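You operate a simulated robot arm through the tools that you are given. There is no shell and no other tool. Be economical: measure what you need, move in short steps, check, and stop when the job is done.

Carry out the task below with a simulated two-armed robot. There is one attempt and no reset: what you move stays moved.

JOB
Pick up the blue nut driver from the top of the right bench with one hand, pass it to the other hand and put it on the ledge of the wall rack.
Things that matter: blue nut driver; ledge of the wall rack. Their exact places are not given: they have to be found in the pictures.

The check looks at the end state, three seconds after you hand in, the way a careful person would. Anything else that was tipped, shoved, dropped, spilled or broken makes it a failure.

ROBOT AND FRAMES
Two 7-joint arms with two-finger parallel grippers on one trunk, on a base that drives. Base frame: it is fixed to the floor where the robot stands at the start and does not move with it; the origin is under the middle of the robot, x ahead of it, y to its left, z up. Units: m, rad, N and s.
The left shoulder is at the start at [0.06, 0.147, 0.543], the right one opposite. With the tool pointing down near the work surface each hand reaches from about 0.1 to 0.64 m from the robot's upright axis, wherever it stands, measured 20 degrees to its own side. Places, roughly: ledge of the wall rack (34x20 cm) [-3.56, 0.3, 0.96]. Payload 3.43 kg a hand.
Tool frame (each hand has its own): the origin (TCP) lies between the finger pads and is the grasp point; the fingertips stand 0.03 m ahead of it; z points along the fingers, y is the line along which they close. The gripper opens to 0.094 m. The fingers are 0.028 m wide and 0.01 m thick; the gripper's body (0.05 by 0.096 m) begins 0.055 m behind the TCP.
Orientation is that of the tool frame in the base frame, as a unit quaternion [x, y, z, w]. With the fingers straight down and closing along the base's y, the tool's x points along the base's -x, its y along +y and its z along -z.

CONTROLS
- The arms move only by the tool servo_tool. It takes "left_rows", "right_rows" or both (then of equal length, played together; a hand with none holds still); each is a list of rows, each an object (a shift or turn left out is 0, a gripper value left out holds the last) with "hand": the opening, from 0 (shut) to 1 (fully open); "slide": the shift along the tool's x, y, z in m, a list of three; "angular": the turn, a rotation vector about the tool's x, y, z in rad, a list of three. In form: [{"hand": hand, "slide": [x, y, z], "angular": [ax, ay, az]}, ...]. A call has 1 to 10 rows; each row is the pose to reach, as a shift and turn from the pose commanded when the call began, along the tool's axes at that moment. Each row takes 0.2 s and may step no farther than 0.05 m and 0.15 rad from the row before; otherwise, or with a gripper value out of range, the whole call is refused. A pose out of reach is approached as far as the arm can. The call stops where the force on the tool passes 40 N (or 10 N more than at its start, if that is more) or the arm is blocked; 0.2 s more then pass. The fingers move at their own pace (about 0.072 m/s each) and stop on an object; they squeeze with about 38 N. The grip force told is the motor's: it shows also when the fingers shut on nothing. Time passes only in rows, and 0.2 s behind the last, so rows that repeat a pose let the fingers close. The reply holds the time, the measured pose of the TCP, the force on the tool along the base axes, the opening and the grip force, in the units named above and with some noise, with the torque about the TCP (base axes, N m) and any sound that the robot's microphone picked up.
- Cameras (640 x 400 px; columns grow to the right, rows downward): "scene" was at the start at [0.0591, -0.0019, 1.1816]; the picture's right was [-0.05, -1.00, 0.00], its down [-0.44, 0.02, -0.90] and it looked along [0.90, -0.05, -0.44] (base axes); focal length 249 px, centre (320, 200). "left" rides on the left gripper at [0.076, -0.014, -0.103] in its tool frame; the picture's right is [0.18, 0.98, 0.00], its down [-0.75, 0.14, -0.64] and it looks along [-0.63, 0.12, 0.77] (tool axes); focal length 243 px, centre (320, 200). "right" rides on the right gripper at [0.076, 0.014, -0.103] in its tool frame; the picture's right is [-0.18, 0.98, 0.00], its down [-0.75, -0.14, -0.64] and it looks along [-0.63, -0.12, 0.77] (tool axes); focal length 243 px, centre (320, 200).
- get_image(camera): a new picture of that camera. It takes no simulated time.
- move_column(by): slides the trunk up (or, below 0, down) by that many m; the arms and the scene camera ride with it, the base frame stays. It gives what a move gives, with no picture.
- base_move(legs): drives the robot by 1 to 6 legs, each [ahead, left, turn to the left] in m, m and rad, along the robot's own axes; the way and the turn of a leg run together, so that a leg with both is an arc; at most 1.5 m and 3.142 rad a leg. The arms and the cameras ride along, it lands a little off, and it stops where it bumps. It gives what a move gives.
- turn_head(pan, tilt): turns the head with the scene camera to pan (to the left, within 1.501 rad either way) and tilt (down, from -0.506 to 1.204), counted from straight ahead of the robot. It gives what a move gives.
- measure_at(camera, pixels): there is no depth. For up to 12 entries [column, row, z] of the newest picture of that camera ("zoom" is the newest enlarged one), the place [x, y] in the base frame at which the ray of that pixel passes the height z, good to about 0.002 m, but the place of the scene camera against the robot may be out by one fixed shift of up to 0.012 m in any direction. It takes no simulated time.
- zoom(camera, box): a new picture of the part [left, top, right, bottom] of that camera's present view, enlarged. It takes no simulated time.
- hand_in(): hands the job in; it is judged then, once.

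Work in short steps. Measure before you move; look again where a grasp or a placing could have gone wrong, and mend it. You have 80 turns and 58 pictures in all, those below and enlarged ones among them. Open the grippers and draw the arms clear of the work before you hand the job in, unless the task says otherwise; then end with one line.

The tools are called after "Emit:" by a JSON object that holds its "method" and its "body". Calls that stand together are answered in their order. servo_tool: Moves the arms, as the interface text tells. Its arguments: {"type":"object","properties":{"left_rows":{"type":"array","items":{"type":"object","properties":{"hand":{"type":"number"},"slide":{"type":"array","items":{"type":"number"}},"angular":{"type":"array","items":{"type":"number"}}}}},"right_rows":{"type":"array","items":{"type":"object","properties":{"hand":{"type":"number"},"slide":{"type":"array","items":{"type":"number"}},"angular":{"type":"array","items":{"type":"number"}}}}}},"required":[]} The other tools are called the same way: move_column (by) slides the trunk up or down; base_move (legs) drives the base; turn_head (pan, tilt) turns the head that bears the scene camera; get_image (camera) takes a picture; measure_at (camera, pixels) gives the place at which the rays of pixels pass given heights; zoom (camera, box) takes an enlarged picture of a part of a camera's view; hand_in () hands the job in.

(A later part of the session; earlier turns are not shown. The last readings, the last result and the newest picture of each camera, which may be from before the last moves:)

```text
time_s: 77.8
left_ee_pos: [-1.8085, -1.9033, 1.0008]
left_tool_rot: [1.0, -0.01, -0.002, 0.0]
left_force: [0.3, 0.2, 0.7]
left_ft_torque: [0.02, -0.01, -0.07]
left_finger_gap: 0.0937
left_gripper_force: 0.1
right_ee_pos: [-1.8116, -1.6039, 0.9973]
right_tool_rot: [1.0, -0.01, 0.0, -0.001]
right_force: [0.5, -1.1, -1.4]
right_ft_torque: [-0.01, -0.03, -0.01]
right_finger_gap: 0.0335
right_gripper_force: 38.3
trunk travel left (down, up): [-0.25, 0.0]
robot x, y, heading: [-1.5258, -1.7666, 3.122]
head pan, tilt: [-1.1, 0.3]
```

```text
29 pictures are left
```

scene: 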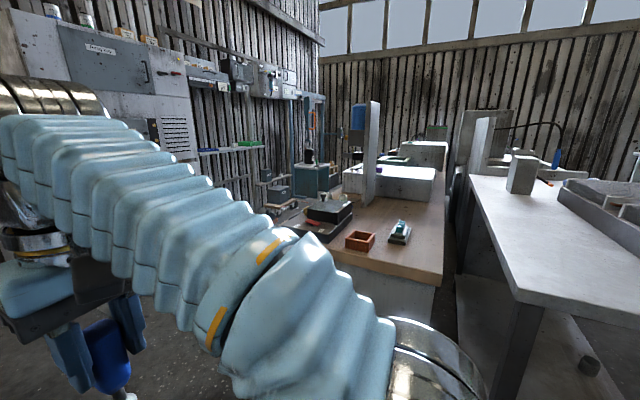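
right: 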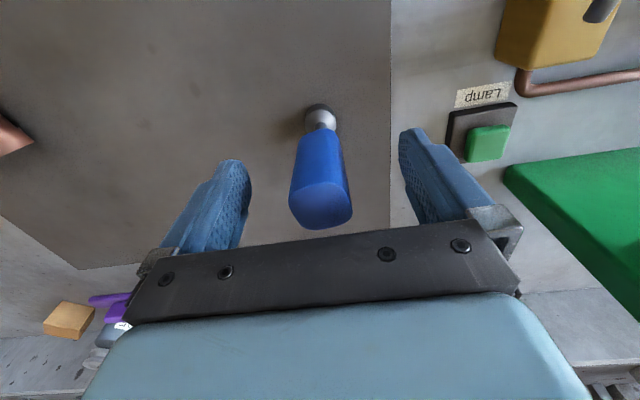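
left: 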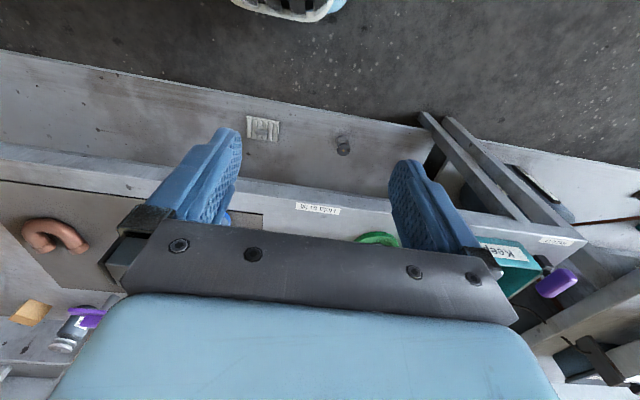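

The brown bench stands back-to-back with the counter, and an aisle runs between it and the wall with the machine and rack. I measure its edges.

Emit:
{"method": "measure_at", "body": {"camera": "scene", "pixels": [[440, 287, 0.8], [444, 190, 0.8], [325, 250, 0.8], [252, 143, 0.96], [200, 151, 0.96], [265, 146, 0.96]]}}

Emit:
{"method": "turn_head", "body": {"pan": 0.0, "tilt": 0.35}}

Emit:
{"method": "get_image", "body": {"camera": "scene"}}

```text
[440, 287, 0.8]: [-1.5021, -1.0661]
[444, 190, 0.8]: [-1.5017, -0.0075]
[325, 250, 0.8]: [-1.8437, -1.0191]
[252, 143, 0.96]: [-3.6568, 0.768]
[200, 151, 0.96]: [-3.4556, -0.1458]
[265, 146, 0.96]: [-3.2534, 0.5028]
```

```text
time_s: 79.1
left_ee_pos: [-1.8079, -1.9045, 0.9991]
left_tool_rot: [1.0, -0.01, -0.002, 0.001]
left_force: [-0.1, 0.7, -0.8]
left_ft_torque: [0.03, 0.01, 0.0]
left_finger_gap: 0.0942
left_gripper_force: 0.1
right_ee_pos: [-1.8127, -1.6025, 0.9965]
right_tool_rot: [1.0, -0.01, -0.002, 0.0]
right_force: [-0.5, -0.8, -0.8]
right_ft_torque: [-0.04, -0.03, 0.0]
right_finger_gap: 0.0332
right_gripper_force: 37.7
trunk travel left (down, up): [-0.25, 0.0]
robot x, y, heading: [-1.5285, -1.769, 3.125]
head pan, tilt: [0.0, 0.351]
```

```text
28 pictures are left
```

scene: 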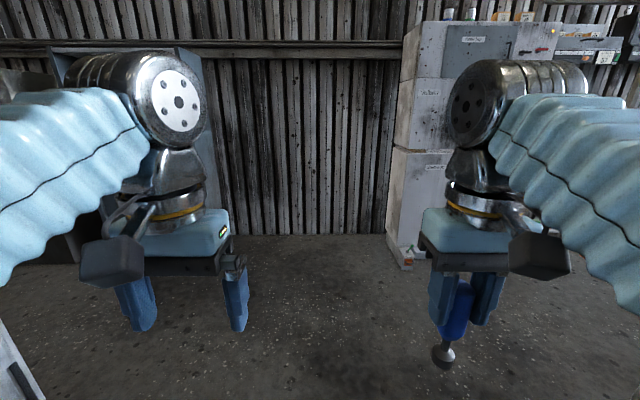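

Machine corner stands at the floor near (398,262). I measure it, drive 1.1 m ahead, and look along the aisle to the right.

Emit:
{"method": "measure_at", "body": {"camera": "scene", "pixels": [[405, 270, 0], [388, 235, 0], [320, 235, 0], [40, 390, 0]]}}

Emit:
{"method": "base_move", "body": {"legs": [[1.1, 0, 0]]}}

Emit:
{"method": "turn_head", "body": {"pan": -1.4, "tilt": 0.35}}

Emit:
{"method": "get_image", "body": {"camera": "scene"}}

```text
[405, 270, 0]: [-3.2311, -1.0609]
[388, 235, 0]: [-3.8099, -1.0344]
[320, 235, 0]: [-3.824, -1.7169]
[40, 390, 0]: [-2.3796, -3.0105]
```

```text
time_s: 84.6
left_ee_pos: [-2.8673, -1.9191, 1.0001]
left_tool_rot: [1.0, 0.012, -0.001, 0.001]
left_force: [-0.3, -0.5, 0.2]
left_ft_torque: [0.01, -0.05, 0.01]
left_finger_gap: 0.0941
left_gripper_force: 0.0
right_ee_pos: [-2.8849, -1.6186, 0.9965]
right_tool_rot: [1.0, 0.013, -0.002, 0.0]
right_force: [1.2, 0.8, -0.6]
right_ft_torque: [0.0, -0.01, 0.01]
right_finger_gap: 0.0333
right_gripper_force: 38.2
trunk travel left (down, up): [-0.25, 0.0]
robot x, y, heading: [-2.5923, -1.7696, -3.115]
head pan, tilt: [0.0, 0.351]
```

```text
time_s: 86.1
left_ee_pos: [-2.8668, -1.919, 0.9997]
left_tool_rot: [1.0, 0.012, -0.002, 0.0]
left_force: [-0.3, -0.1, -1.3]
left_ft_torque: [0.03, 0.01, -0.02]
left_finger_gap: 0.0941
left_gripper_force: 0.1
right_ee_pos: [-2.885, -1.6194, 0.9978]
right_tool_rot: [1.0, 0.013, -0.001, 0.0]
right_force: [0.2, 0.7, -0.6]
right_ft_torque: [-0.03, -0.04, -0.02]
right_finger_gap: 0.0335
right_gripper_force: 38.5
trunk travel left (down, up): [-0.25, 0.0]
robot x, y, heading: [-2.593, -1.7691, -3.118]
head pan, tilt: [-1.4, 0.351]
```

```text
27 pictures are left
```

scene: 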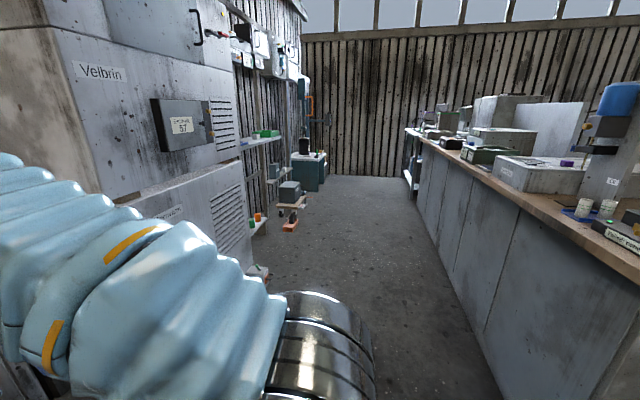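

The aisle between brown bench (right) and machine/rack (left) is open. I measure its floor edges.

Emit:
{"method": "measure_at", "body": {"camera": "scene", "pixels": [[495, 388, 0], [405, 185, 0], [268, 278, 0], [292, 230, 0], [242, 148, 0.96], [280, 138, 0.96], [560, 225, 0.8], [640, 280, 0.8]]}}

Emit:
{"method": "zoom", "body": {"camera": "scene", "box": [200, 80, 360, 290]}}

```text
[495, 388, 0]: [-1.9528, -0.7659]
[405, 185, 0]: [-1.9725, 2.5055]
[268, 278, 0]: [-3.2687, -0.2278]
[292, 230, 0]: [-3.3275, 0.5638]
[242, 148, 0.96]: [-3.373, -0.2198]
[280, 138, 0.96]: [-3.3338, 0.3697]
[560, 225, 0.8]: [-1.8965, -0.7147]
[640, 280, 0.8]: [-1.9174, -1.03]
```

```text
1.90 times, centred on (280, 185) of scene
```

zoom: 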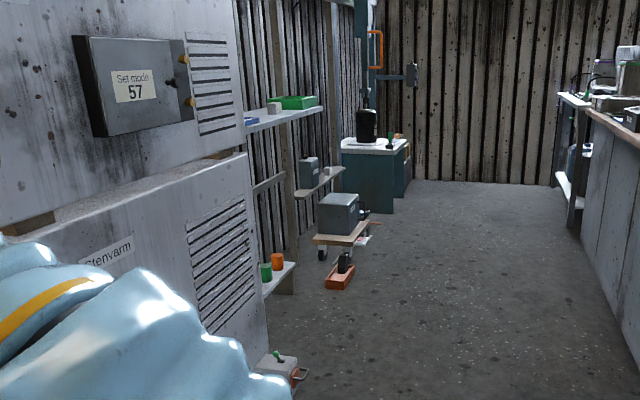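

Aisle x ∈ (−3.2, −1.95); small floor items hug the rack at x≈−3.1. I turn to face +y, drive to y≈0.2 at x≈−2.55 and turn to face the rack.

Emit:
{"method": "base_move", "body": {"legs": [[0, 0, -1.6], [1.0, -0.05, 0], [0.97, 0, 0], [0, 0, 1.57]]}}

Emit:
{"method": "turn_head", "body": {"pan": 0, "tilt": 0.4}}

Emit:
{"method": "get_image", "body": {"camera": "scene"}}

```text
time_s: 103.7
left_ee_pos: [-2.831, 0.0313, 1.0001]
left_tool_rot: [1.0, 0.03, -0.002, 0.001]
left_force: [1.0, 0.1, -0.3]
left_ft_torque: [-0.01, 0.04, 0.01]
left_finger_gap: 0.094
left_gripper_force: 0.0
right_ee_pos: [-2.8595, 0.3314, 0.998]
right_tool_rot: [1.0, 0.03, -0.001, 0.0]
right_force: [0.2, -0.1, -1.5]
right_ft_torque: [0.01, -0.02, 0.02]
right_finger_gap: 0.0337
right_gripper_force: 38.2
trunk travel left (down, up): [-0.25, 0.0]
robot x, y, heading: [-2.5595, 0.1937, -3.083]
head pan, tilt: [-1.4, 0.351]
```

```text
time_s: 105.3
left_ee_pos: [-2.8307, 0.0318, 0.9997]
left_tool_rot: [1.0, 0.03, -0.002, 0.001]
left_force: [0.3, 0.3, -0.2]
left_ft_torque: [0.0, 0.03, -0.03]
left_finger_gap: 0.0941
left_gripper_force: 0.0
right_ee_pos: [-2.8593, 0.3306, 0.9963]
right_tool_rot: [1.0, 0.029, 0.0, 0.0]
right_force: [-0.1, -0.1, -1.1]
right_ft_torque: [-0.02, 0.02, 0.0]
right_finger_gap: 0.0335
right_gripper_force: 38.1
trunk travel left (down, up): [-0.25, 0.0]
robot x, y, heading: [-2.5608, 0.1931, -3.085]
head pan, tilt: [0.0, 0.4]
```

```text
25 pictures are left
```

scene: 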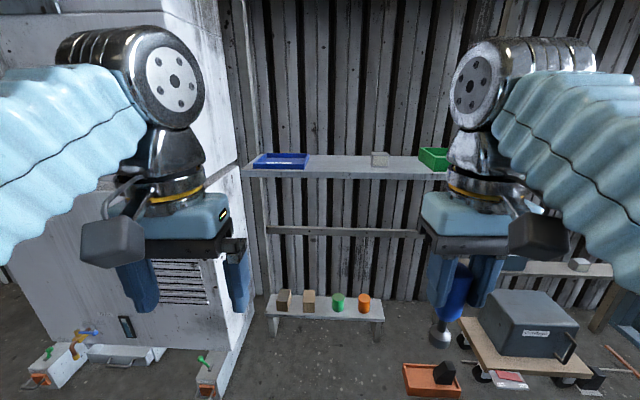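

A clear view of the ledge: blue tray (255–308), a small block at (380,158), green tray (435,157); the stretch between columns 310 and 370 is free. I zoom in and measure.

Emit:
{"method": "zoom", "body": {"camera": "scene", "box": [240, 130, 450, 210]}}

Emit:
{"method": "measure_at", "body": {"camera": "scene", "pixels": [[245, 178, 0.96], [435, 178, 0.96], [308, 167, 0.96], [306, 155, 0.96], [372, 166, 0.96], [389, 166, 0.96], [340, 176, 0.96], [340, 156, 0.96], [272, 320, 0.3], [383, 320, 0.3], [405, 392, 0]]}}

```text
3.05 times, centred on (345, 170) of scene
```

zoom: 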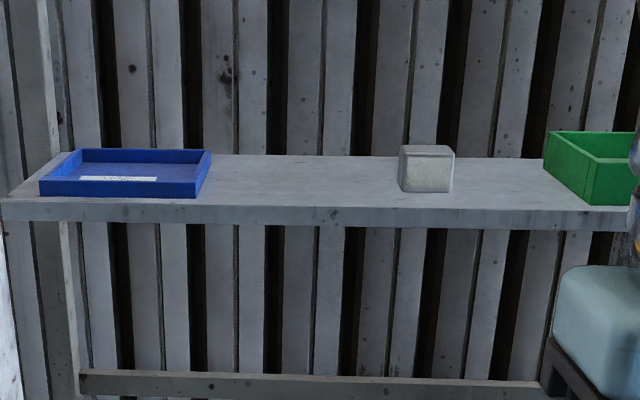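

```text
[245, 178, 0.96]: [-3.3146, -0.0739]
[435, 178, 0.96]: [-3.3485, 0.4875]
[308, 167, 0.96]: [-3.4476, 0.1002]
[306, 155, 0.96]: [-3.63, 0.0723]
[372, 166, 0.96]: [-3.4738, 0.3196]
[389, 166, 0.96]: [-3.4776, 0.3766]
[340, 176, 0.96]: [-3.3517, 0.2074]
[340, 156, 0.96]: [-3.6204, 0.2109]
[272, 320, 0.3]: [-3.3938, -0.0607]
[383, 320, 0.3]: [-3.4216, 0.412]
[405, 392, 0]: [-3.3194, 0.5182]
```

The ledge top spans x −3.43…−3.63, and the free stretch is y 0.10…0.31 (block at y 0.32–0.38). Plan: lay the driver with its axis along x in the middle (y≈0.205), left hand tilted forward about 0.35 rad from straight down. I test that reach with the empty left hand here in free space.

Emit:
{"method": "servo_tool", "body": {"left_rows": [{"hand": 1, "slide": [-0.045, 0, 0.005], "angular": [0, -0.12, 0]}, {"hand": 1, "slide": [-0.09, 0, 0.01], "angular": [0, -0.24, 0]}, {"hand": 1, "slide": [-0.135, 0, 0.015], "angular": [0, -0.35, 0]}, {"hand": 1, "slide": [-0.18, 0, 0.02], "angular": [0, -0.35, 0]}, {"hand": 1, "slide": [-0.22, 0, 0.02], "angular": [0, -0.35, 0]}, {"hand": 1, "slide": [-0.25, 0, 0.02], "angular": [0, -0.35, 0]}]}}

Emit:
{"method": "turn_head", "body": {"pan": 0, "tilt": 1.1}}

Emit:
{"method": "get_image", "body": {"camera": "scene"}}

```text
time_s: 106.7
left_ee_pos: [-3.0822, 0.0188, 0.981]
left_tool_rot: [0.984, 0.028, -0.175, 0.006]
left_force: [-0.7, -0.4, -0.6]
left_ft_torque: [0.01, 0.0, -0.01]
left_finger_gap: 0.0938
left_gripper_force: 0.1
right_ee_pos: [-2.8593, 0.3313, 0.997]
right_tool_rot: [1.0, 0.03, -0.001, 0.0]
right_force: [0.4, -0.7, -3.0]
right_ft_torque: [0.02, -0.02, 0.01]
right_finger_gap: 0.0333
right_gripper_force: 38.2
trunk travel left (down, up): [-0.25, 0.0]
robot x, y, heading: [-2.5614, 0.1927, -3.082]
head pan, tilt: [0.0, 0.4]
```

```text
time_s: 107.7
left_ee_pos: [-3.0806, 0.0179, 0.982]
left_tool_rot: [0.984, 0.029, -0.175, 0.006]
left_force: [0.7, 0.0, 0.1]
left_ft_torque: [0.0, 0.02, 0.01]
left_finger_gap: 0.0942
left_gripper_force: 0.0
right_ee_pos: [-2.8592, 0.3313, 0.9965]
right_tool_rot: [1.0, 0.03, -0.002, 0.0]
right_force: [-0.4, 0.4, -0.8]
right_ft_torque: [0.02, -0.01, -0.02]
right_finger_gap: 0.0335
right_gripper_force: 37.9
trunk travel left (down, up): [-0.25, 0.0]
robot x, y, heading: [-2.5614, 0.1913, -3.085]
head pan, tilt: [0.0, 1.1]
```

```text
23 pictures are left
```

scene: 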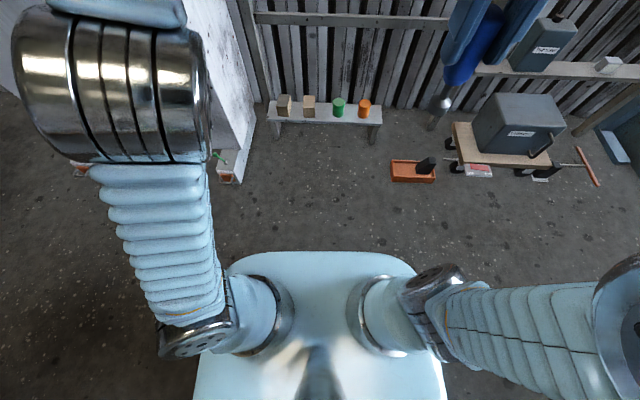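

Reach of 0.52 m at that tilt works. Floor items near the rack limit the base: I measure the orange tray (390–437,160–182), the box at (228,178), the stool legs and the robot's own front.

Emit:
{"method": "measure_at", "body": {"camera": "scene", "pixels": [[391, 182, 0], [391, 182, 0.05], [392, 162, 0.05], [436, 182, 0], [240, 178, 0], [240, 183, 0], [276, 140, 0], [374, 142, 0], [320, 252, 0.3], [320, 252, 0.1], [230, 265, 0.3], [412, 265, 0.3]]}}

Emit:
{"method": "zoom", "body": {"camera": "scene", "box": [200, 80, 460, 260]}}

```text
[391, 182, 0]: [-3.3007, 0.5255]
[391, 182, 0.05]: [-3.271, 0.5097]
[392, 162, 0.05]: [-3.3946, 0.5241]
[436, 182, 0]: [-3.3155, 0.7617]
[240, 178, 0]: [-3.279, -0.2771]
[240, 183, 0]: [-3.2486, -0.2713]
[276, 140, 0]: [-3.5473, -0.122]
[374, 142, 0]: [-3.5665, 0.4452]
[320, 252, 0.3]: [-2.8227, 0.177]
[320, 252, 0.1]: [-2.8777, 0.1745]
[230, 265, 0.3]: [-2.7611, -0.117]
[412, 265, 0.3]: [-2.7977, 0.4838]
```

```text
2.22 times, centred on (330, 170) of scene
```

zoom: 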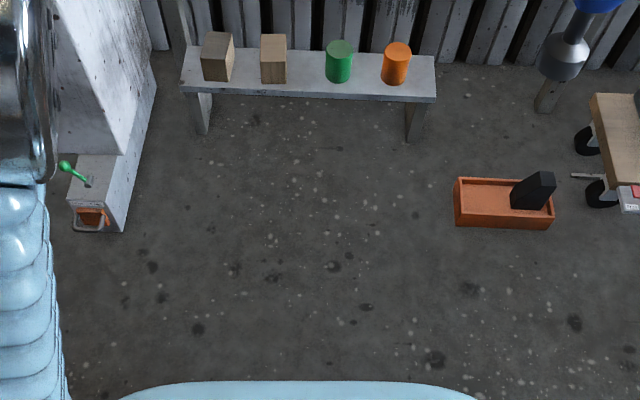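

Base limits are fine: staying at axis x ≥ −3.0 keeps clear of tray, box and stool. Now the handover, here in free space: I pitch the right hand forward to horizontal while bringing it to the robot's midline (z≈0.92).

Emit:
{"method": "servo_tool", "body": {"right_rows": [{"hand": 0, "slide": [-0.015, 0.015, 0.008], "angular": [0, -0.14, 0]}, {"hand": 0, "slide": [-0.03, 0.03, 0.016], "angular": [0, -0.28, 0]}, {"hand": 0, "slide": [-0.045, 0.045, 0.024], "angular": [0, -0.42, 0]}, {"hand": 0, "slide": [-0.06, 0.06, 0.032], "angular": [0, -0.56, 0]}, {"hand": 0, "slide": [-0.075, 0.075, 0.04], "angular": [0, -0.7, 0]}, {"hand": 0, "slide": [-0.09, 0.09, 0.048], "angular": [0, -0.84, 0]}, {"hand": 0, "slide": [-0.105, 0.105, 0.056], "angular": [0, -0.98, 0]}, {"hand": 0, "slide": [-0.12, 0.12, 0.064], "angular": [0, -1.12, 0]}, {"hand": 0, "slide": [-0.135, 0.135, 0.072], "angular": [0, -1.26, 0]}, {"hand": 0, "slide": [-0.15, 0.15, 0.077], "angular": [0, -1.4, 0]}]}}

Emit:
{"method": "turn_head", "body": {"pan": 0, "tilt": 0.7}}

Emit:
{"method": "get_image", "body": {"camera": "scene"}}

```text
time_s: 109.9
left_ee_pos: [-3.0812, 0.0165, 0.9814]
left_tool_rot: [0.984, 0.029, -0.175, 0.006]
left_force: [0.7, 0.1, 0.3]
left_ft_torque: [-0.02, -0.03, -0.02]
left_finger_gap: 0.094
left_gripper_force: 0.1
right_ee_pos: [-2.9997, 0.1727, 0.921]
right_tool_rot: [0.781, 0.012, -0.619, 0.085]
right_force: [0.4, -0.9, -0.4]
right_ft_torque: [-0.02, -0.03, 0.0]
right_finger_gap: 0.0335
right_gripper_force: 37.7
trunk travel left (down, up): [-0.25, 0.0]
robot x, y, heading: [-2.5606, 0.1882, -3.086]
head pan, tilt: [0.0, 1.1]
```

```text
time_s: 110.8
left_ee_pos: [-3.0807, 0.017, 0.9819]
left_tool_rot: [0.984, 0.029, -0.175, 0.006]
left_force: [0.1, -0.7, 0.4]
left_ft_torque: [-0.01, 0.02, 0.0]
left_finger_gap: 0.0938
left_gripper_force: 0.1
right_ee_pos: [-3.0002, 0.173, 0.9186]
right_tool_rot: [0.781, 0.013, -0.618, 0.083]
right_force: [0.0, -0.1, -1.2]
right_ft_torque: [0.02, -0.02, -0.01]
right_finger_gap: 0.0334
right_gripper_force: 38.0
trunk travel left (down, up): [-0.25, 0.0]
robot x, y, heading: [-2.5616, 0.1871, -3.084]
head pan, tilt: [0.0, 0.7]
```

```text
21 pictures are left
```

scene: 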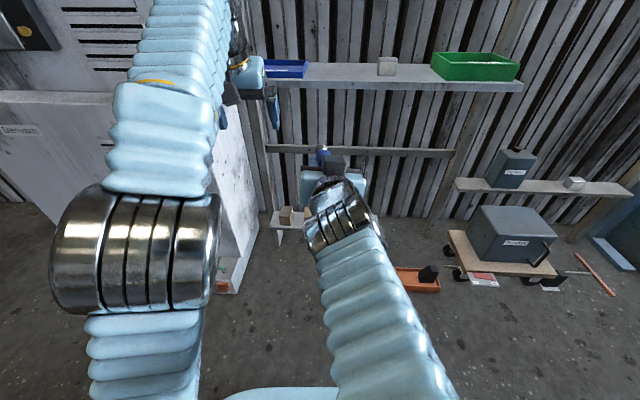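

The right hand holds the driver forward, axis (−0.96, −0.15, −0.22), TCP (−3.000, 0.173, 0.919). I bring the left hand upright, turned 0.09 rad to match the driver's heading, to a point 0.10 m above the grip point (−3.050, 0.165, 0.908).

Emit:
{"method": "servo_tool", "body": {"left_rows": [{"hand": 1, "slide": [0, 0, -0.038], "angular": [-0.011, 0.12, -0.029]}, {"hand": 1, "slide": [0.01, -0.04, -0.038], "angular": [-0.022, 0.24, -0.058]}, {"hand": 1, "slide": [0.02, -0.08, -0.038], "angular": [-0.032, 0.355, -0.087]}, {"hand": 1, "slide": [0.025, -0.115, -0.038], "angular": [-0.032, 0.355, -0.087]}, {"hand": 1, "slide": [0.028, -0.146, -0.038], "angular": [-0.032, 0.355, -0.087]}]}}

Emit:
{"method": "get_image", "body": {"camera": "left"}}

Emit:
{"method": "get_image", "body": {"camera": "scene"}}

```text
time_s: 111.1
left_ee_pos: [-3.076, 0.0181, 0.9983]
left_tool_rot: [0.988, 0.035, -0.151, 0.004]
left_force: [0.3, 0.1, 0.2]
left_ft_torque: [-0.03, 0.04, -0.05]
left_finger_gap: 0.0941
left_gripper_force: 0.0
left hand out of reach, approached as far as the arm can: row 1
right_ee_pos: [-2.9989, 0.1737, 0.9193]
right_tool_rot: [0.782, 0.011, -0.618, 0.084]
right_force: [0.9, 0.3, -0.2]
right_ft_torque: [-0.02, -0.04, -0.01]
right_finger_gap: 0.0333
right_gripper_force: 37.9
trunk travel left (down, up): [-0.25, 0.0]
robot x, y, heading: [-2.5644, 0.1921, -3.08]
head pan, tilt: [0.0, 0.7]
stopped in row 1 (right hand): the arm was blocked; the commanded pose is now the measured one
```

```text
20 pictures are left
```

left: 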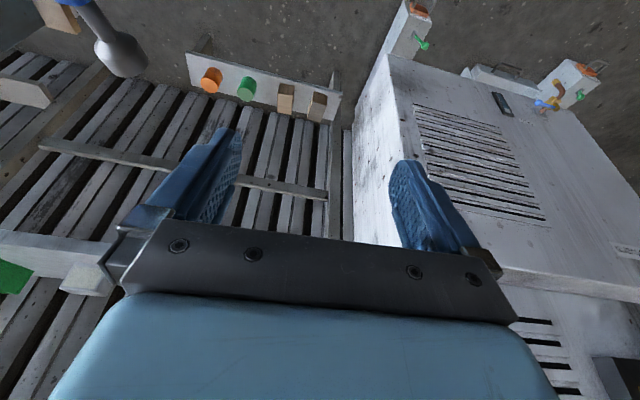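

```text
19 pictures are left
```

scene: 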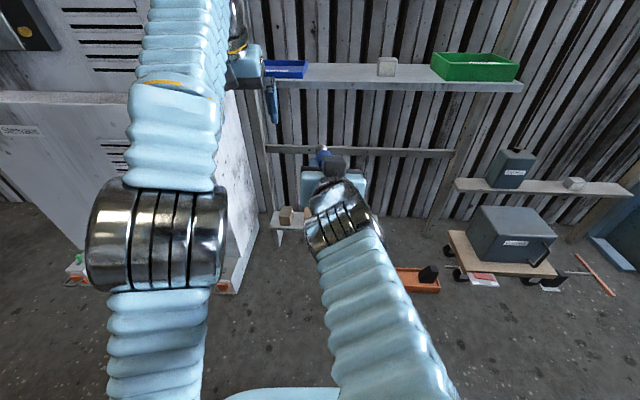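

The right arm is at a joint stop in that pose, and the point above is out of the left hand's reach at that height. I lower both: right hand 0.08 m down and 0.05 m back.

Emit:
{"method": "servo_tool", "body": {"right_rows": [{"hand": 0, "slide": [0.03, -0.002, -0.0103]}, {"hand": 0, "slide": [0.06, -0.004, -0.0206]}, {"hand": 0, "slide": [0.089, -0.006, -0.031]}], "left_rows": [{"hand": 1, "slide": [0.03, 0, 0]}, {"hand": 1, "slide": [0.06, -0.01, 0]}, {"hand": 1, "slide": [0.08, -0.02, 0]}]}}

```text
time_s: 111.9
left_ee_pos: [-2.9989, 0.0454, 0.9755]
left_tool_rot: [0.988, 0.036, -0.152, 0.004]
left_force: [-0.1, 0.3, -0.4]
left_ft_torque: [-0.02, -0.03, 0.01]
left_finger_gap: 0.0936
left_gripper_force: 0.0
right_ee_pos: [-2.9594, 0.1904, 0.8327]
right_tool_rot: [0.798, -0.017, -0.591, 0.114]
right_force: [0.3, 0.2, -1.9]
right_ft_torque: [0.01, -0.03, 0.01]
right_finger_gap: 0.0336
right_gripper_force: 37.9
trunk travel left (down, up): [-0.25, 0.0]
robot x, y, heading: [-2.5611, 0.1875, -3.087]
head pan, tilt: [0.0, 0.7]
```

Right TCP is now (−2.959, 0.190, 0.833), driver axis (−0.95, −0.16, −0.27). I bring the left hand upright above the grip point (−3.008, 0.182, 0.819), staying at z≈0.955.

Emit:
{"method": "servo_tool", "body": {"left_rows": [{"hand": 1, "slide": [0.002, -0.035, 0.005], "angular": [-0.006, 0.1, -0.032]}, {"hand": 1, "slide": [0.004, -0.07, 0.01], "angular": [-0.012, 0.2, -0.064]}, {"hand": 1, "slide": [0.006, -0.105, 0.015], "angular": [-0.018, 0.305, -0.0966]}, {"hand": 1, "slide": [0.007, -0.137, 0.0192], "angular": [-0.018, 0.305, -0.0966]}]}}

Emit:
{"method": "get_image", "body": {"camera": "left"}}

```text
time_s: 112.9
left_ee_pos: [-3.0083, 0.1776, 0.9537]
left_tool_rot: [0.996, 0.086, 0.0, 0.001]
left_force: [-0.2, -0.2, -0.2]
left_ft_torque: [0.02, 0.06, 0.01]
left_finger_gap: 0.094
left_gripper_force: 0.0
right_ee_pos: [-2.9591, 0.1895, 0.8328]
right_tool_rot: [0.799, -0.015, -0.59, 0.114]
right_force: [1.0, 0.4, -0.9]
right_ft_torque: [-0.04, -0.05, -0.04]
right_finger_gap: 0.0333
right_gripper_force: 37.9
trunk travel left (down, up): [-0.25, 0.0]
robot x, y, heading: [-2.5611, 0.1905, -3.083]
head pan, tilt: [0.0, 0.7]
```

```text
18 pictures are left
```

left: 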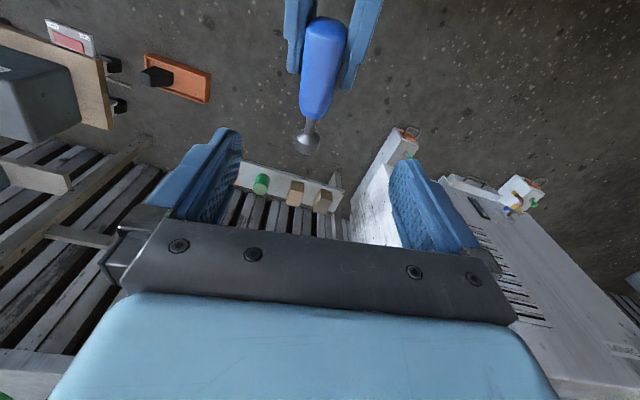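

The left camera sees the driver: handle end at (313,117), socket tip (307,148), handle centre line through (320,80). I measure at the expected heights.

Emit:
{"method": "measure_at", "body": {"camera": "left", "pixels": [[313, 117, 0.814], [307, 140, 0.803], [307, 150, 0.803], [319, 80, 0.825], [299, 80, 0.825], [342, 80, 0.825], [320, 55, 0.83]]}}

```text
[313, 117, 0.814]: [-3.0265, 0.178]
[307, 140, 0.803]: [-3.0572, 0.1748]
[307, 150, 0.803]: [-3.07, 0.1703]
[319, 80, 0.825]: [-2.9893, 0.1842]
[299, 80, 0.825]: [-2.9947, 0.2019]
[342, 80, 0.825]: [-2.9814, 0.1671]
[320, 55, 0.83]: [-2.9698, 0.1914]
```

Everything lines up: handle end at x≈−3.027, centre line y≈0.181 at x=−3.008. I descend 0.131 m to z≈0.822 with a 3 mm trim, fingers open.

Emit:
{"method": "servo_tool", "body": {"left_rows": [{"hand": 1, "slide": [0, -0.0035, 0.035]}, {"hand": 1, "slide": [0, -0.0035, 0.07]}, {"hand": 1, "slide": [0, -0.0035, 0.1]}, {"hand": 1, "slide": [0, -0.0035, 0.12]}, {"hand": 1, "slide": [0, -0.0035, 0.131]}]}}

Emit:
{"method": "get_image", "body": {"camera": "left"}}

```text
time_s: 114.1
left_ee_pos: [-3.0112, 0.1824, 0.8229]
left_tool_rot: [0.996, 0.085, -0.001, 0.001]
left_force: [0.0, 0.7, 0.1]
left_ft_torque: [0.0, 0.05, 0.0]
left_finger_gap: 0.0942
left_gripper_force: 0.0
right_ee_pos: [-2.9583, 0.1901, 0.8317]
right_tool_rot: [0.799, -0.015, -0.59, 0.114]
right_force: [0.1, 0.1, -0.8]
right_ft_torque: [0.01, -0.03, -0.01]
right_finger_gap: 0.0334
right_gripper_force: 38.1
trunk travel left (down, up): [-0.25, 0.0]
robot x, y, heading: [-2.563, 0.1909, -3.079]
head pan, tilt: [0.0, 0.7]
```

```text
17 pictures are left
```

left: 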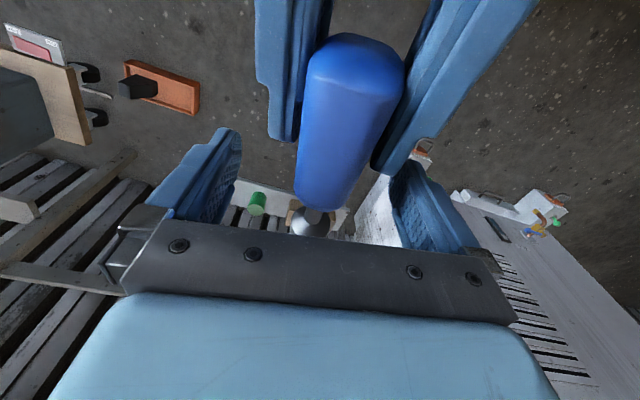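

The handle lies between the left fingers with right fingertips about 1 cm behind. I close the left hand.

Emit:
{"method": "servo_tool", "body": {"left_rows": [{"hand": 0.5}, {"hand": 0.2}, {"hand": 0}, {"hand": 0}, {"hand": 0}, {"hand": 0}]}}

Emit:
{"method": "get_image", "body": {"camera": "left"}}

```text
time_s: 115.5
left_ee_pos: [-3.0104, 0.1824, 0.8235]
left_tool_rot: [0.996, 0.086, 0.0, 0.001]
left_force: [7.9, -2.1, 1.2]
left_ft_torque: [-0.39, 0.1, -0.14]
left_finger_gap: 0.0361
left_gripper_force: 38.4
right_ee_pos: [-2.9584, 0.1902, 0.8314]
right_tool_rot: [0.799, -0.015, -0.591, 0.113]
right_force: [-8.2, 3.0, -2.0]
right_ft_torque: [0.46, -0.09, -0.09]
right_finger_gap: 0.0338
right_gripper_force: 37.8
trunk travel left (down, up): [-0.25, 0.0]
robot x, y, heading: [-2.5589, 0.1923, -3.081]
head pan, tilt: [0.0, 0.7]
```

```text
16 pictures are left
```

left: 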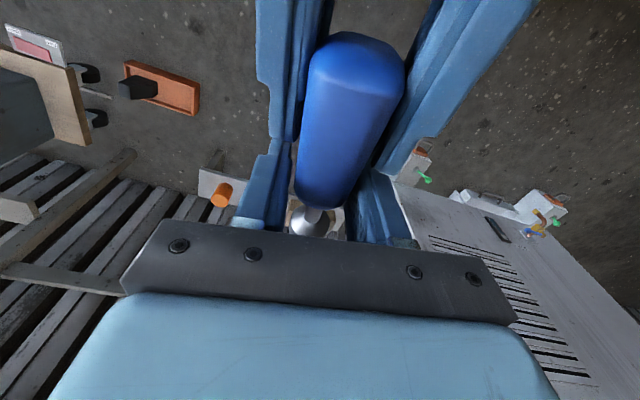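

Both hands hold it (left gap 0.036 m). I open the right hand, then draw it straight back along its own axis.

Emit:
{"method": "servo_tool", "body": {"right_rows": [{"hand": 0.5}, {"hand": 0.8}, {"hand": 0.8}, {"hand": 0.8, "slide": [0, 0, -0.03]}, {"hand": 0.8, "slide": [0, 0, -0.07]}, {"hand": 0.8, "slide": [0, 0, -0.1]}]}}

Emit:
{"method": "get_image", "body": {"camera": "left"}}

```text
time_s: 116.9
left_ee_pos: [-3.0113, 0.1826, 0.8232]
left_tool_rot: [0.996, 0.085, 0.0, 0.001]
left_force: [0.3, 0.3, -1.2]
left_ft_torque: [-0.02, -0.03, 0.04]
left_finger_gap: 0.0335
left_gripper_force: 38.4
right_ee_pos: [-2.8567, 0.1974, 0.8582]
right_tool_rot: [0.786, 0.002, -0.612, 0.085]
right_force: [-0.4, -0.6, -0.2]
right_ft_torque: [0.0, 0.02, -0.02]
right_finger_gap: 0.0752
right_gripper_force: 0.1
trunk travel left (down, up): [-0.25, 0.0]
robot x, y, heading: [-2.5616, 0.1919, -3.077]
head pan, tilt: [0.0, 0.7]
```

```text
15 pictures are left
```

left: 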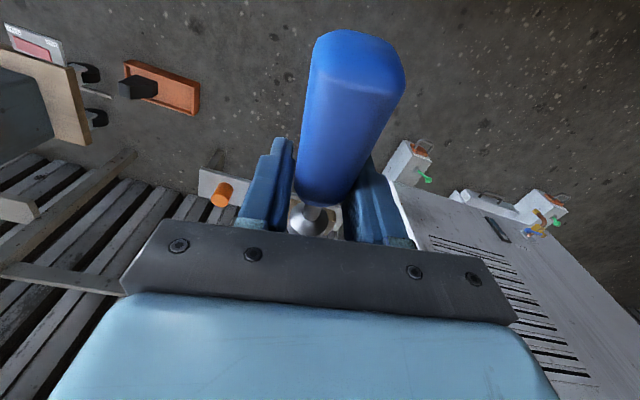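

The left hand holds the driver alone. I take the right hand aside: 0.14 m to the right, a bit up, pitching it back down.

Emit:
{"method": "servo_tool", "body": {"right_rows": [{"hand": 0.8, "slide": [-0.01, -0.035, -0.005]}, {"hand": 0.8, "slide": [-0.02, -0.07, -0.01]}, {"hand": 0.8, "slide": [-0.03, -0.105, -0.015]}, {"hand": 0.8, "slide": [-0.04, -0.14, -0.02], "angular": [0, 0.13, 0]}, {"hand": 0.8, "slide": [-0.06, -0.14, -0.02], "angular": [0, 0.27, 0]}, {"hand": 0.8, "slide": [-0.08, -0.14, -0.02], "angular": [0, 0.41, 0]}, {"hand": 0.8, "slide": [-0.1, -0.14, -0.02], "angular": [0, 0.55, 0]}, {"hand": 0.8, "slide": [-0.1, -0.14, -0.02], "angular": [0, 0.69, 0]}, {"hand": 0.8, "slide": [-0.1, -0.14, -0.02], "angular": [0, 0.83, 0]}, {"hand": 0.8, "slide": [-0.1, -0.14, -0.02], "angular": [0, 0.97, 0]}]}}

Emit:
{"method": "get_image", "body": {"camera": "scene"}}

```text
time_s: 119.1
left_ee_pos: [-3.0116, 0.1834, 0.8226]
left_tool_rot: [0.996, 0.085, 0.0, 0.001]
left_force: [0.1, -0.4, -1.2]
left_ft_torque: [0.0, 0.07, -0.01]
left_finger_gap: 0.0334
left_gripper_force: 37.9
right_ee_pos: [-2.8736, 0.3406, 0.9474]
right_tool_rot: [0.98, 0.049, -0.183, 0.067]
right_force: [0.1, 0.5, 0.3]
right_ft_torque: [-0.06, 0.02, 0.02]
right_finger_gap: 0.0752
right_gripper_force: 0.1
right hand out of reach, approached as far as the arm can: row 2, 3
trunk travel left (down, up): [-0.25, 0.0]
robot x, y, heading: [-2.5638, 0.189, -3.082]
head pan, tilt: [0.0, 0.7]
```

```text
14 pictures are left
```

scene: 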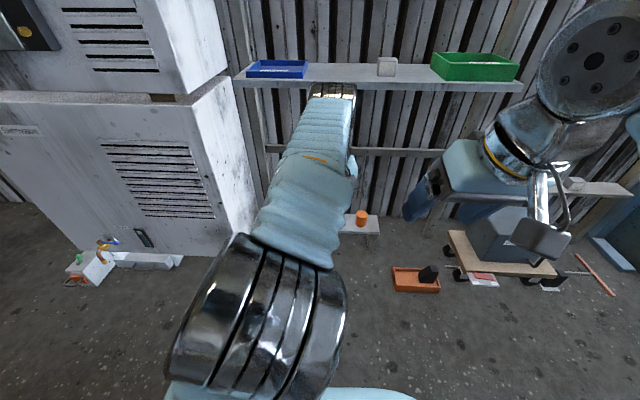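

The right hand is clear. I raise the left hand by 0.20 m, drawing it 0.08 m back and pitching it 0.28 rad so that the driver becomes level.

Emit:
{"method": "servo_tool", "body": {"left_rows": [{"hand": 0, "slide": [0.018, 0, -0.04]}, {"hand": 0, "slide": [0.036, 0, -0.08]}, {"hand": 0, "slide": [0.054, 0, -0.12], "angular": [0, -0.1, 0]}, {"hand": 0, "slide": [0.072, 0, -0.16], "angular": [0, -0.2, 0]}, {"hand": 0, "slide": [0.085, 0, -0.2], "angular": [0, -0.28, 0]}]}}

Emit:
{"method": "get_image", "body": {"camera": "scene"}}

```text
time_s: 120.3
left_ee_pos: [-2.9285, 0.1972, 1.023]
left_tool_rot: [0.986, 0.085, -0.14, 0.014]
left_force: [0.5, -0.8, -1.3]
left_ft_torque: [0.01, 0.03, -0.02]
left_finger_gap: 0.0335
left_gripper_force: 38.4
right_ee_pos: [-2.874, 0.3406, 0.9475]
right_tool_rot: [0.979, 0.05, -0.183, 0.068]
right_force: [-0.6, -0.1, -0.7]
right_ft_torque: [0.01, -0.02, 0.01]
right_finger_gap: 0.0751
right_gripper_force: 0.1
trunk travel left (down, up): [-0.25, 0.0]
robot x, y, heading: [-2.5604, 0.191, -3.081]
head pan, tilt: [0.0, 0.7]
```

```text
13 pictures are left
```

scene: 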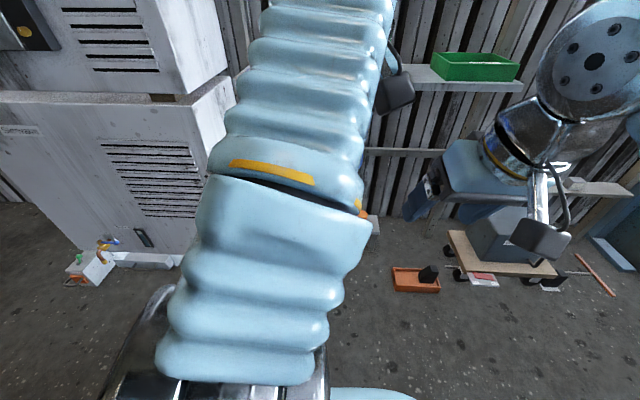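

Left TCP (−2.93, 0.197, 1.023), driver level by calculation. I drive 0.40 m towards the rack, straightening the heading.

Emit:
{"method": "base_move", "body": {"legs": [[0.4, 0, -0.06]]}}

Emit:
{"method": "get_image", "body": {"camera": "left"}}

Emit:
{"method": "turn_head", "body": {"pan": -0.1, "tilt": 0.75}}

Emit:
{"method": "get_image", "body": {"camera": "scene"}}

```text
time_s: 122.8
left_ee_pos: [-3.3321, 0.2008, 1.0216]
left_tool_rot: [0.988, 0.06, -0.14, 0.009]
left_force: [-0.2, -0.8, -0.5]
left_ft_torque: [0.0, 0.02, -0.02]
left_finger_gap: 0.0337
left_gripper_force: 38.2
right_ee_pos: [-3.2697, 0.3423, 0.9453]
right_tool_rot: [0.98, 0.025, -0.185, 0.063]
right_force: [-0.4, 0.2, 0.7]
right_ft_torque: [0.01, 0.01, 0.0]
right_finger_gap: 0.0753
right_gripper_force: 0.0
trunk travel left (down, up): [-0.25, 0.0]
robot x, y, heading: [-2.9613, 0.1736, -3.133]
head pan, tilt: [0.0, 0.7]
```

```text
12 pictures are left
```

left: 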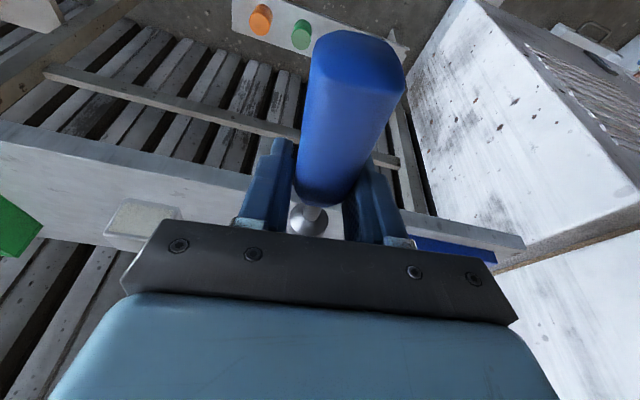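

```text
time_s: 123.5
left_ee_pos: [-3.3326, 0.201, 1.021]
left_tool_rot: [0.988, 0.061, -0.14, 0.01]
left_force: [0.6, -0.2, -0.7]
left_ft_torque: [-0.01, 0.03, 0.0]
left_finger_gap: 0.0331
left_gripper_force: 38.2
right_ee_pos: [-3.2698, 0.3413, 0.9464]
right_tool_rot: [0.98, 0.026, -0.185, 0.064]
right_force: [-0.4, -0.3, -1.1]
right_ft_torque: [-0.01, 0.0, -0.04]
right_finger_gap: 0.0752
right_gripper_force: 0.2
trunk travel left (down, up): [-0.25, 0.0]
robot x, y, heading: [-2.9682, 0.1749, -3.129]
head pan, tilt: [-0.099, 0.75]
```

```text
11 pictures are left
```

scene: 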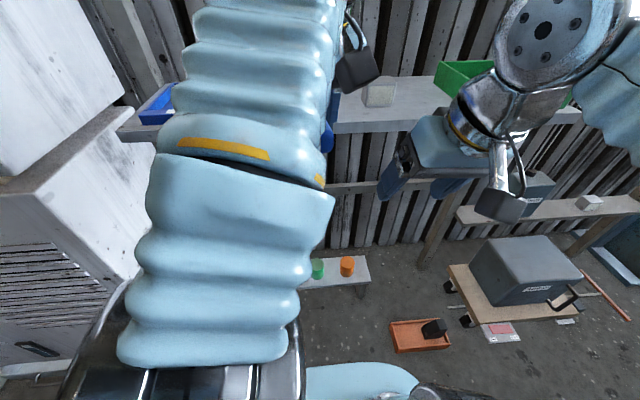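

The driver is level and heads to the free stretch. I check the ledge edges with the left camera.

Emit:
{"method": "measure_at", "body": {"camera": "left", "pixels": [[100, 146, 0.96], [100, 165, 0.96], [180, 185, 0.96], [60, 238, 0.96], [140, 240, 0.96], [183, 225, 0.96], [417, 238, 0.96], [490, 232, 0.96]]}}

Emit:
{"method": "zoom", "body": {"camera": "left", "box": [0, 100, 300, 290]}}

```text
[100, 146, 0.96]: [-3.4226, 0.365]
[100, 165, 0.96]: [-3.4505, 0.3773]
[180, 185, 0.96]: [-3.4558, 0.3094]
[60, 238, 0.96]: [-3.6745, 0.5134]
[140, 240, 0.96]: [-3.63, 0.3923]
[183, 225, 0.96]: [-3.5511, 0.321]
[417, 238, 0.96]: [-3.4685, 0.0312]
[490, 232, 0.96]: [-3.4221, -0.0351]
```

```text
2.11 times, centred on (150, 195) of left
```

zoom: 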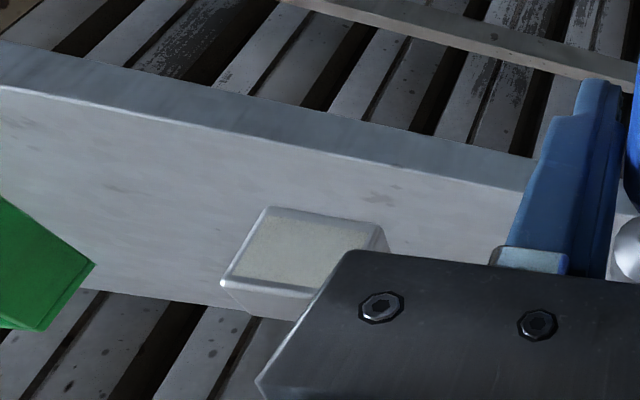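

Ledge top front edge is at x≈−3.445, back ≈−3.66; block starts at y≈0.32. I drive 0.08 m more, then will extend to x≈−3.545 at y≈0.205.

Emit:
{"method": "base_move", "body": {"legs": [[0.08, 0, 0]]}}

Emit:
{"method": "servo_tool", "body": {"left_rows": [{"hand": 0, "slide": [-0.03, 0, -0.005]}, {"hand": 0, "slide": [-0.06, 0, -0.012]}, {"hand": 0, "slide": [-0.09, 0, -0.018]}]}}

```text
time_s: 124.6
left_ee_pos: [-3.411, 0.2003, 1.0225]
left_tool_rot: [0.988, 0.059, -0.14, 0.009]
left_force: [0.0, -0.9, -0.4]
left_ft_torque: [-0.03, 0.04, 0.01]
left_finger_gap: 0.0336
left_gripper_force: 37.6
right_ee_pos: [-3.3507, 0.3408, 0.9478]
right_tool_rot: [0.981, 0.025, -0.184, 0.063]
right_force: [-0.2, -0.9, -1.2]
right_ft_torque: [-0.01, 0.01, 0.0]
right_finger_gap: 0.0752
right_gripper_force: 0.1
trunk travel left (down, up): [-0.25, 0.0]
robot x, y, heading: [-3.0415, 0.1715, -3.138]
head pan, tilt: [-0.099, 0.75]
```

```text
time_s: 125.4
left_ee_pos: [-3.4384, 0.1952, 1.0342]
left_tool_rot: [0.988, 0.06, -0.14, 0.009]
left_force: [0.3, -0.3, -0.4]
left_ft_torque: [-0.02, 0.09, 0.01]
left_finger_gap: 0.0334
left_gripper_force: 38.2
left hand out of reach, approached as far as the arm can: row 2, 3
right_ee_pos: [-3.349, 0.3415, 0.9469]
right_tool_rot: [0.981, 0.025, -0.184, 0.063]
right_force: [0.6, -0.7, 0.5]
right_ft_torque: [-0.01, 0.0, -0.02]
right_finger_gap: 0.0752
right_gripper_force: 0.1
trunk travel left (down, up): [-0.25, 0.0]
robot x, y, heading: [-3.0448, 0.1768, -3.134]
head pan, tilt: [-0.099, 0.75]
```

The hand is stopped by reach at this height, since the target lies to the inside of the left shoulder. I shift the hand 0.11 m to the robot's left (above the tray's front, z≈1.03) and then strafe the base 0.115 m to the right so the shoulder lines up.

Emit:
{"method": "servo_tool", "body": {"left_rows": [{"hand": 0, "slide": [0.01, 0.035, 0]}, {"hand": 0, "slide": [0.015, 0.07, 0]}, {"hand": 0, "slide": [0.015, 0.11, 0]}]}}

Emit:
{"method": "base_move", "body": {"legs": [[0, -0.115, 0]]}}

Emit:
{"method": "get_image", "body": {"camera": "left"}}

```text
time_s: 126.2
left_ee_pos: [-3.4076, 0.0862, 1.0318]
left_tool_rot: [0.989, 0.059, -0.139, 0.009]
left_force: [0.3, -0.3, -1.5]
left_ft_torque: [-0.01, 0.02, -0.01]
left_finger_gap: 0.0336
left_gripper_force: 38.0
right_ee_pos: [-3.3498, 0.3413, 0.9473]
right_tool_rot: [0.98, 0.025, -0.185, 0.064]
right_force: [-0.3, 0.6, -0.6]
right_ft_torque: [-0.01, 0.01, 0.03]
right_finger_gap: 0.0751
right_gripper_force: 0.0
trunk travel left (down, up): [-0.25, 0.0]
robot x, y, heading: [-3.0453, 0.1777, -3.136]
head pan, tilt: [-0.099, 0.75]
```

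```text
time_s: 127.4
left_ee_pos: [-3.408, 0.2014, 1.032]
left_tool_rot: [0.988, 0.061, -0.14, 0.01]
left_force: [-0.9, 0.2, -0.6]
left_ft_torque: [-0.02, 0.02, 0.02]
left_finger_gap: 0.0336
left_gripper_force: 38.4
right_ee_pos: [-3.3521, 0.4561, 0.9475]
right_tool_rot: [0.981, 0.027, -0.184, 0.063]
right_force: [0.6, -0.1, 0.4]
right_ft_torque: [0.02, 0.04, 0.0]
right_finger_gap: 0.0753
right_gripper_force: 0.1
trunk travel left (down, up): [-0.25, 0.0]
robot x, y, heading: [-3.0464, 0.2872, -3.129]
head pan, tilt: [-0.099, 0.75]
```

```text
9 pictures are left
```

left: 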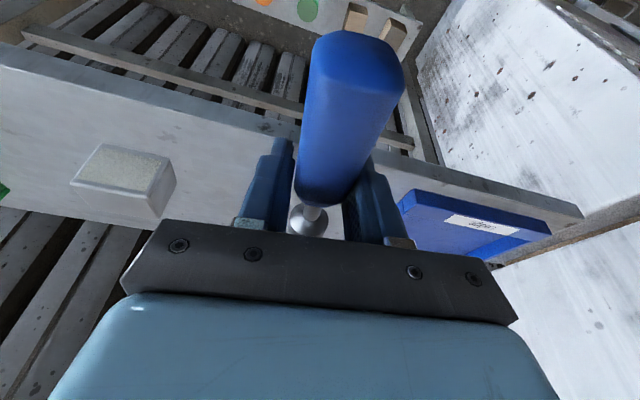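

Lined up. I extend forward to x≈−3.545, y≈0.205 while going down to z≈1.00.

Emit:
{"method": "servo_tool", "body": {"left_rows": [{"hand": 0, "slide": [-0.03, -0.005, 0.017]}, {"hand": 0, "slide": [-0.06, -0.01, 0.034]}, {"hand": 0, "slide": [-0.09, -0.016, 0.051]}, {"hand": 0, "slide": [-0.121, -0.021, 0.067]}]}}

```text
time_s: 128.4
left_ee_pos: [-3.5475, 0.203, 1.0028]
left_tool_rot: [0.988, 0.06, -0.14, 0.009]
left_force: [-0.4, 0.4, -1.6]
left_ft_torque: [0.02, 0.03, -0.02]
left_finger_gap: 0.0335
left_gripper_force: 38.2
right_ee_pos: [-3.3513, 0.4555, 0.9463]
right_tool_rot: [0.98, 0.025, -0.185, 0.063]
right_force: [0.0, 0.2, -0.2]
right_ft_torque: [0.03, 0.02, 0.01]
right_finger_gap: 0.0754
right_gripper_force: 0.1
trunk travel left (down, up): [-0.25, 0.0]
robot x, y, heading: [-3.0441, 0.2898, -3.131]
head pan, tilt: [-0.099, 0.75]
```

Reached without limits. I check with both cameras before lowering.

Emit:
{"method": "get_image", "body": {"camera": "left"}}

Emit:
{"method": "turn_head", "body": {"pan": -0.05, "tilt": 0.45}}

Emit:
{"method": "get_image", "body": {"camera": "scene"}}

```text
8 pictures are left
```

left: 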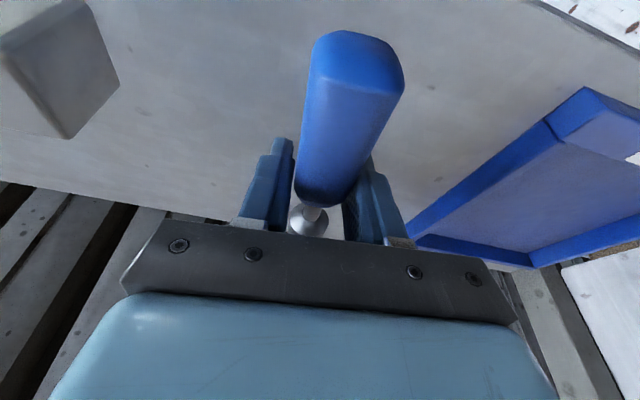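

```text
time_s: 129.2
left_ee_pos: [-3.546, 0.2051, 1.0032]
left_tool_rot: [0.988, 0.061, -0.14, 0.009]
left_force: [-0.2, 0.3, -1.1]
left_ft_torque: [0.01, 0.0, 0.01]
left_finger_gap: 0.0334
left_gripper_force: 38.0
right_ee_pos: [-3.3515, 0.4555, 0.9463]
right_tool_rot: [0.98, 0.025, -0.185, 0.063]
right_force: [0.1, 0.8, 0.4]
right_ft_torque: [-0.02, 0.01, 0.01]
right_finger_gap: 0.0752
right_gripper_force: 0.2
trunk travel left (down, up): [-0.25, 0.0]
robot x, y, heading: [-3.0454, 0.2877, -3.134]
head pan, tilt: [-0.051, 0.45]
```

```text
7 pictures are left
```

scene: 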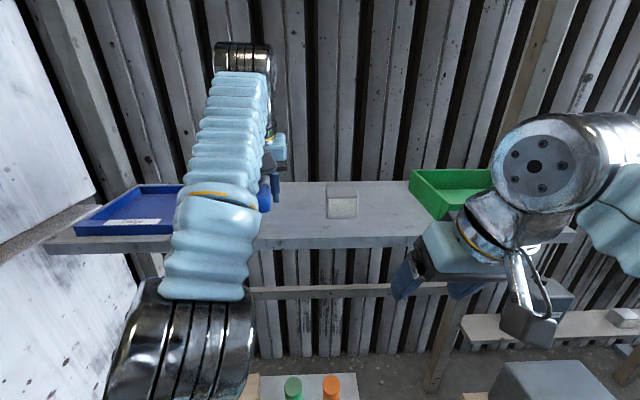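

Over free ledge surface, between tray and block. I lower in small steps, watching the force.

Emit:
{"method": "servo_tool", "body": {"left_rows": [{"hand": 0, "slide": [0.0008, 0, 0.0029]}, {"hand": 0, "slide": [0.0017, 0, 0.0058]}, {"hand": 0, "slide": [0.0022, 0, 0.0077]}]}}

```text
time_s: 130.0
left_ee_pos: [-3.5459, 0.206, 0.9927]
left_tool_rot: [0.988, 0.06, -0.139, 0.01]
left_force: [-0.8, 0.1, -0.8]
left_ft_torque: [0.01, 0.02, 0.01]
left_finger_gap: 0.0334
left_gripper_force: 37.9
right_ee_pos: [-3.3519, 0.4561, 0.9466]
right_tool_rot: [0.98, 0.026, -0.185, 0.063]
right_force: [-0.2, -1.1, 0.0]
right_ft_torque: [0.03, 0.01, -0.03]
right_finger_gap: 0.0751
right_gripper_force: 0.0
trunk travel left (down, up): [-0.25, 0.0]
robot x, y, heading: [-3.0438, 0.2908, -3.131]
head pan, tilt: [-0.051, 0.45]
```

No contact yet at z 0.993. I lower further by 6 mm in 2 mm steps.

Emit:
{"method": "servo_tool", "body": {"left_rows": [{"hand": 0, "slide": [0.0006, 0, 0.0019]}, {"hand": 0, "slide": [0.0011, 0, 0.0038]}, {"hand": 0, "slide": [0.0014, 0, 0.0048]}]}}

```text
time_s: 130.8
left_ee_pos: [-3.5444, 0.2049, 0.9872]
left_tool_rot: [0.988, 0.061, -0.14, 0.01]
left_force: [0.2, 0.6, -0.8]
left_ft_torque: [0.01, 0.07, 0.01]
left_finger_gap: 0.0335
left_gripper_force: 38.5
right_ee_pos: [-3.3512, 0.4564, 0.9463]
right_tool_rot: [0.98, 0.026, -0.184, 0.063]
right_force: [-0.6, -0.3, -0.1]
right_ft_torque: [0.03, 0.02, 0.02]
right_finger_gap: 0.075
right_gripper_force: 0.1
trunk travel left (down, up): [-0.25, 0.0]
robot x, y, heading: [-3.0429, 0.2891, -3.127]
head pan, tilt: [-0.051, 0.45]
```

Still free at 0.987; again 6 mm in 2 mm steps.

Emit:
{"method": "servo_tool", "body": {"left_rows": [{"hand": 0, "slide": [0.0006, 0, 0.0019]}, {"hand": 0, "slide": [0.0011, 0, 0.0038]}, {"hand": 0, "slide": [0.0016, 0, 0.0055]}]}}

```text
time_s: 131.6
left_ee_pos: [-3.5455, 0.2052, 0.9823]
left_tool_rot: [0.988, 0.06, -0.141, 0.01]
left_force: [-5.0, 1.5, 15.4]
left_ft_torque: [0.23, 0.12, 0.18]
left_finger_gap: 0.0336
left_gripper_force: 37.7
right_ee_pos: [-3.351, 0.4564, 0.9468]
right_tool_rot: [0.98, 0.026, -0.184, 0.064]
right_force: [0.6, 0.0, 0.1]
right_ft_torque: [0.0, -0.02, 0.02]
right_finger_gap: 0.0755
right_gripper_force: 0.1
trunk travel left (down, up): [-0.25, 0.0]
robot x, y, heading: [-3.0442, 0.2925, -3.129]
head pan, tilt: [-0.051, 0.45]
```

Contact (15 N up) at z 0.982. I back off 1.5 mm and open the fingers gradually to 0.65.

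Emit:
{"method": "servo_tool", "body": {"left_rows": [{"hand": 0, "slide": [-0.0004, 0, -0.0014]}, {"hand": 0.33, "slide": [-0.0004, 0, -0.0014]}, {"hand": 0.37, "slide": [-0.0004, 0, -0.0014]}, {"hand": 0.42, "slide": [-0.0004, 0, -0.0014]}, {"hand": 0.5, "slide": [-0.0004, 0, -0.0014]}, {"hand": 0.65, "slide": [-0.0004, 0, -0.0014]}, {"hand": 0.65, "slide": [-0.0004, 0, -0.0014]}, {"hand": 0.65, "slide": [-0.0004, 0, -0.0014]}]}}

Emit:
{"method": "get_image", "body": {"camera": "left"}}

```text
time_s: 133.4
left_ee_pos: [-3.5458, 0.2055, 0.9829]
left_tool_rot: [0.988, 0.061, -0.139, 0.009]
left_force: [-0.7, 0.6, -0.8]
left_ft_torque: [-0.03, -0.03, 0.0]
left_finger_gap: 0.0611
left_gripper_force: 0.1
right_ee_pos: [-3.3519, 0.4556, 0.9465]
right_tool_rot: [0.98, 0.025, -0.184, 0.064]
right_force: [-0.1, 0.3, 0.3]
right_ft_torque: [0.01, -0.01, 0.01]
right_finger_gap: 0.075
right_gripper_force: 0.0
trunk travel left (down, up): [-0.25, 0.0]
robot x, y, heading: [-3.0453, 0.2928, -3.129]
head pan, tilt: [-0.051, 0.45]
```

```text
6 pictures are left
```

left: 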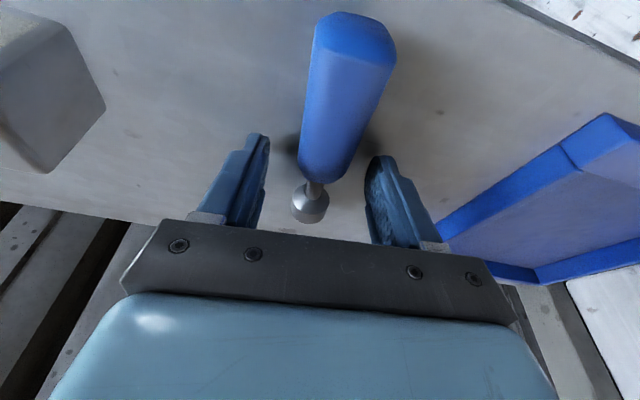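

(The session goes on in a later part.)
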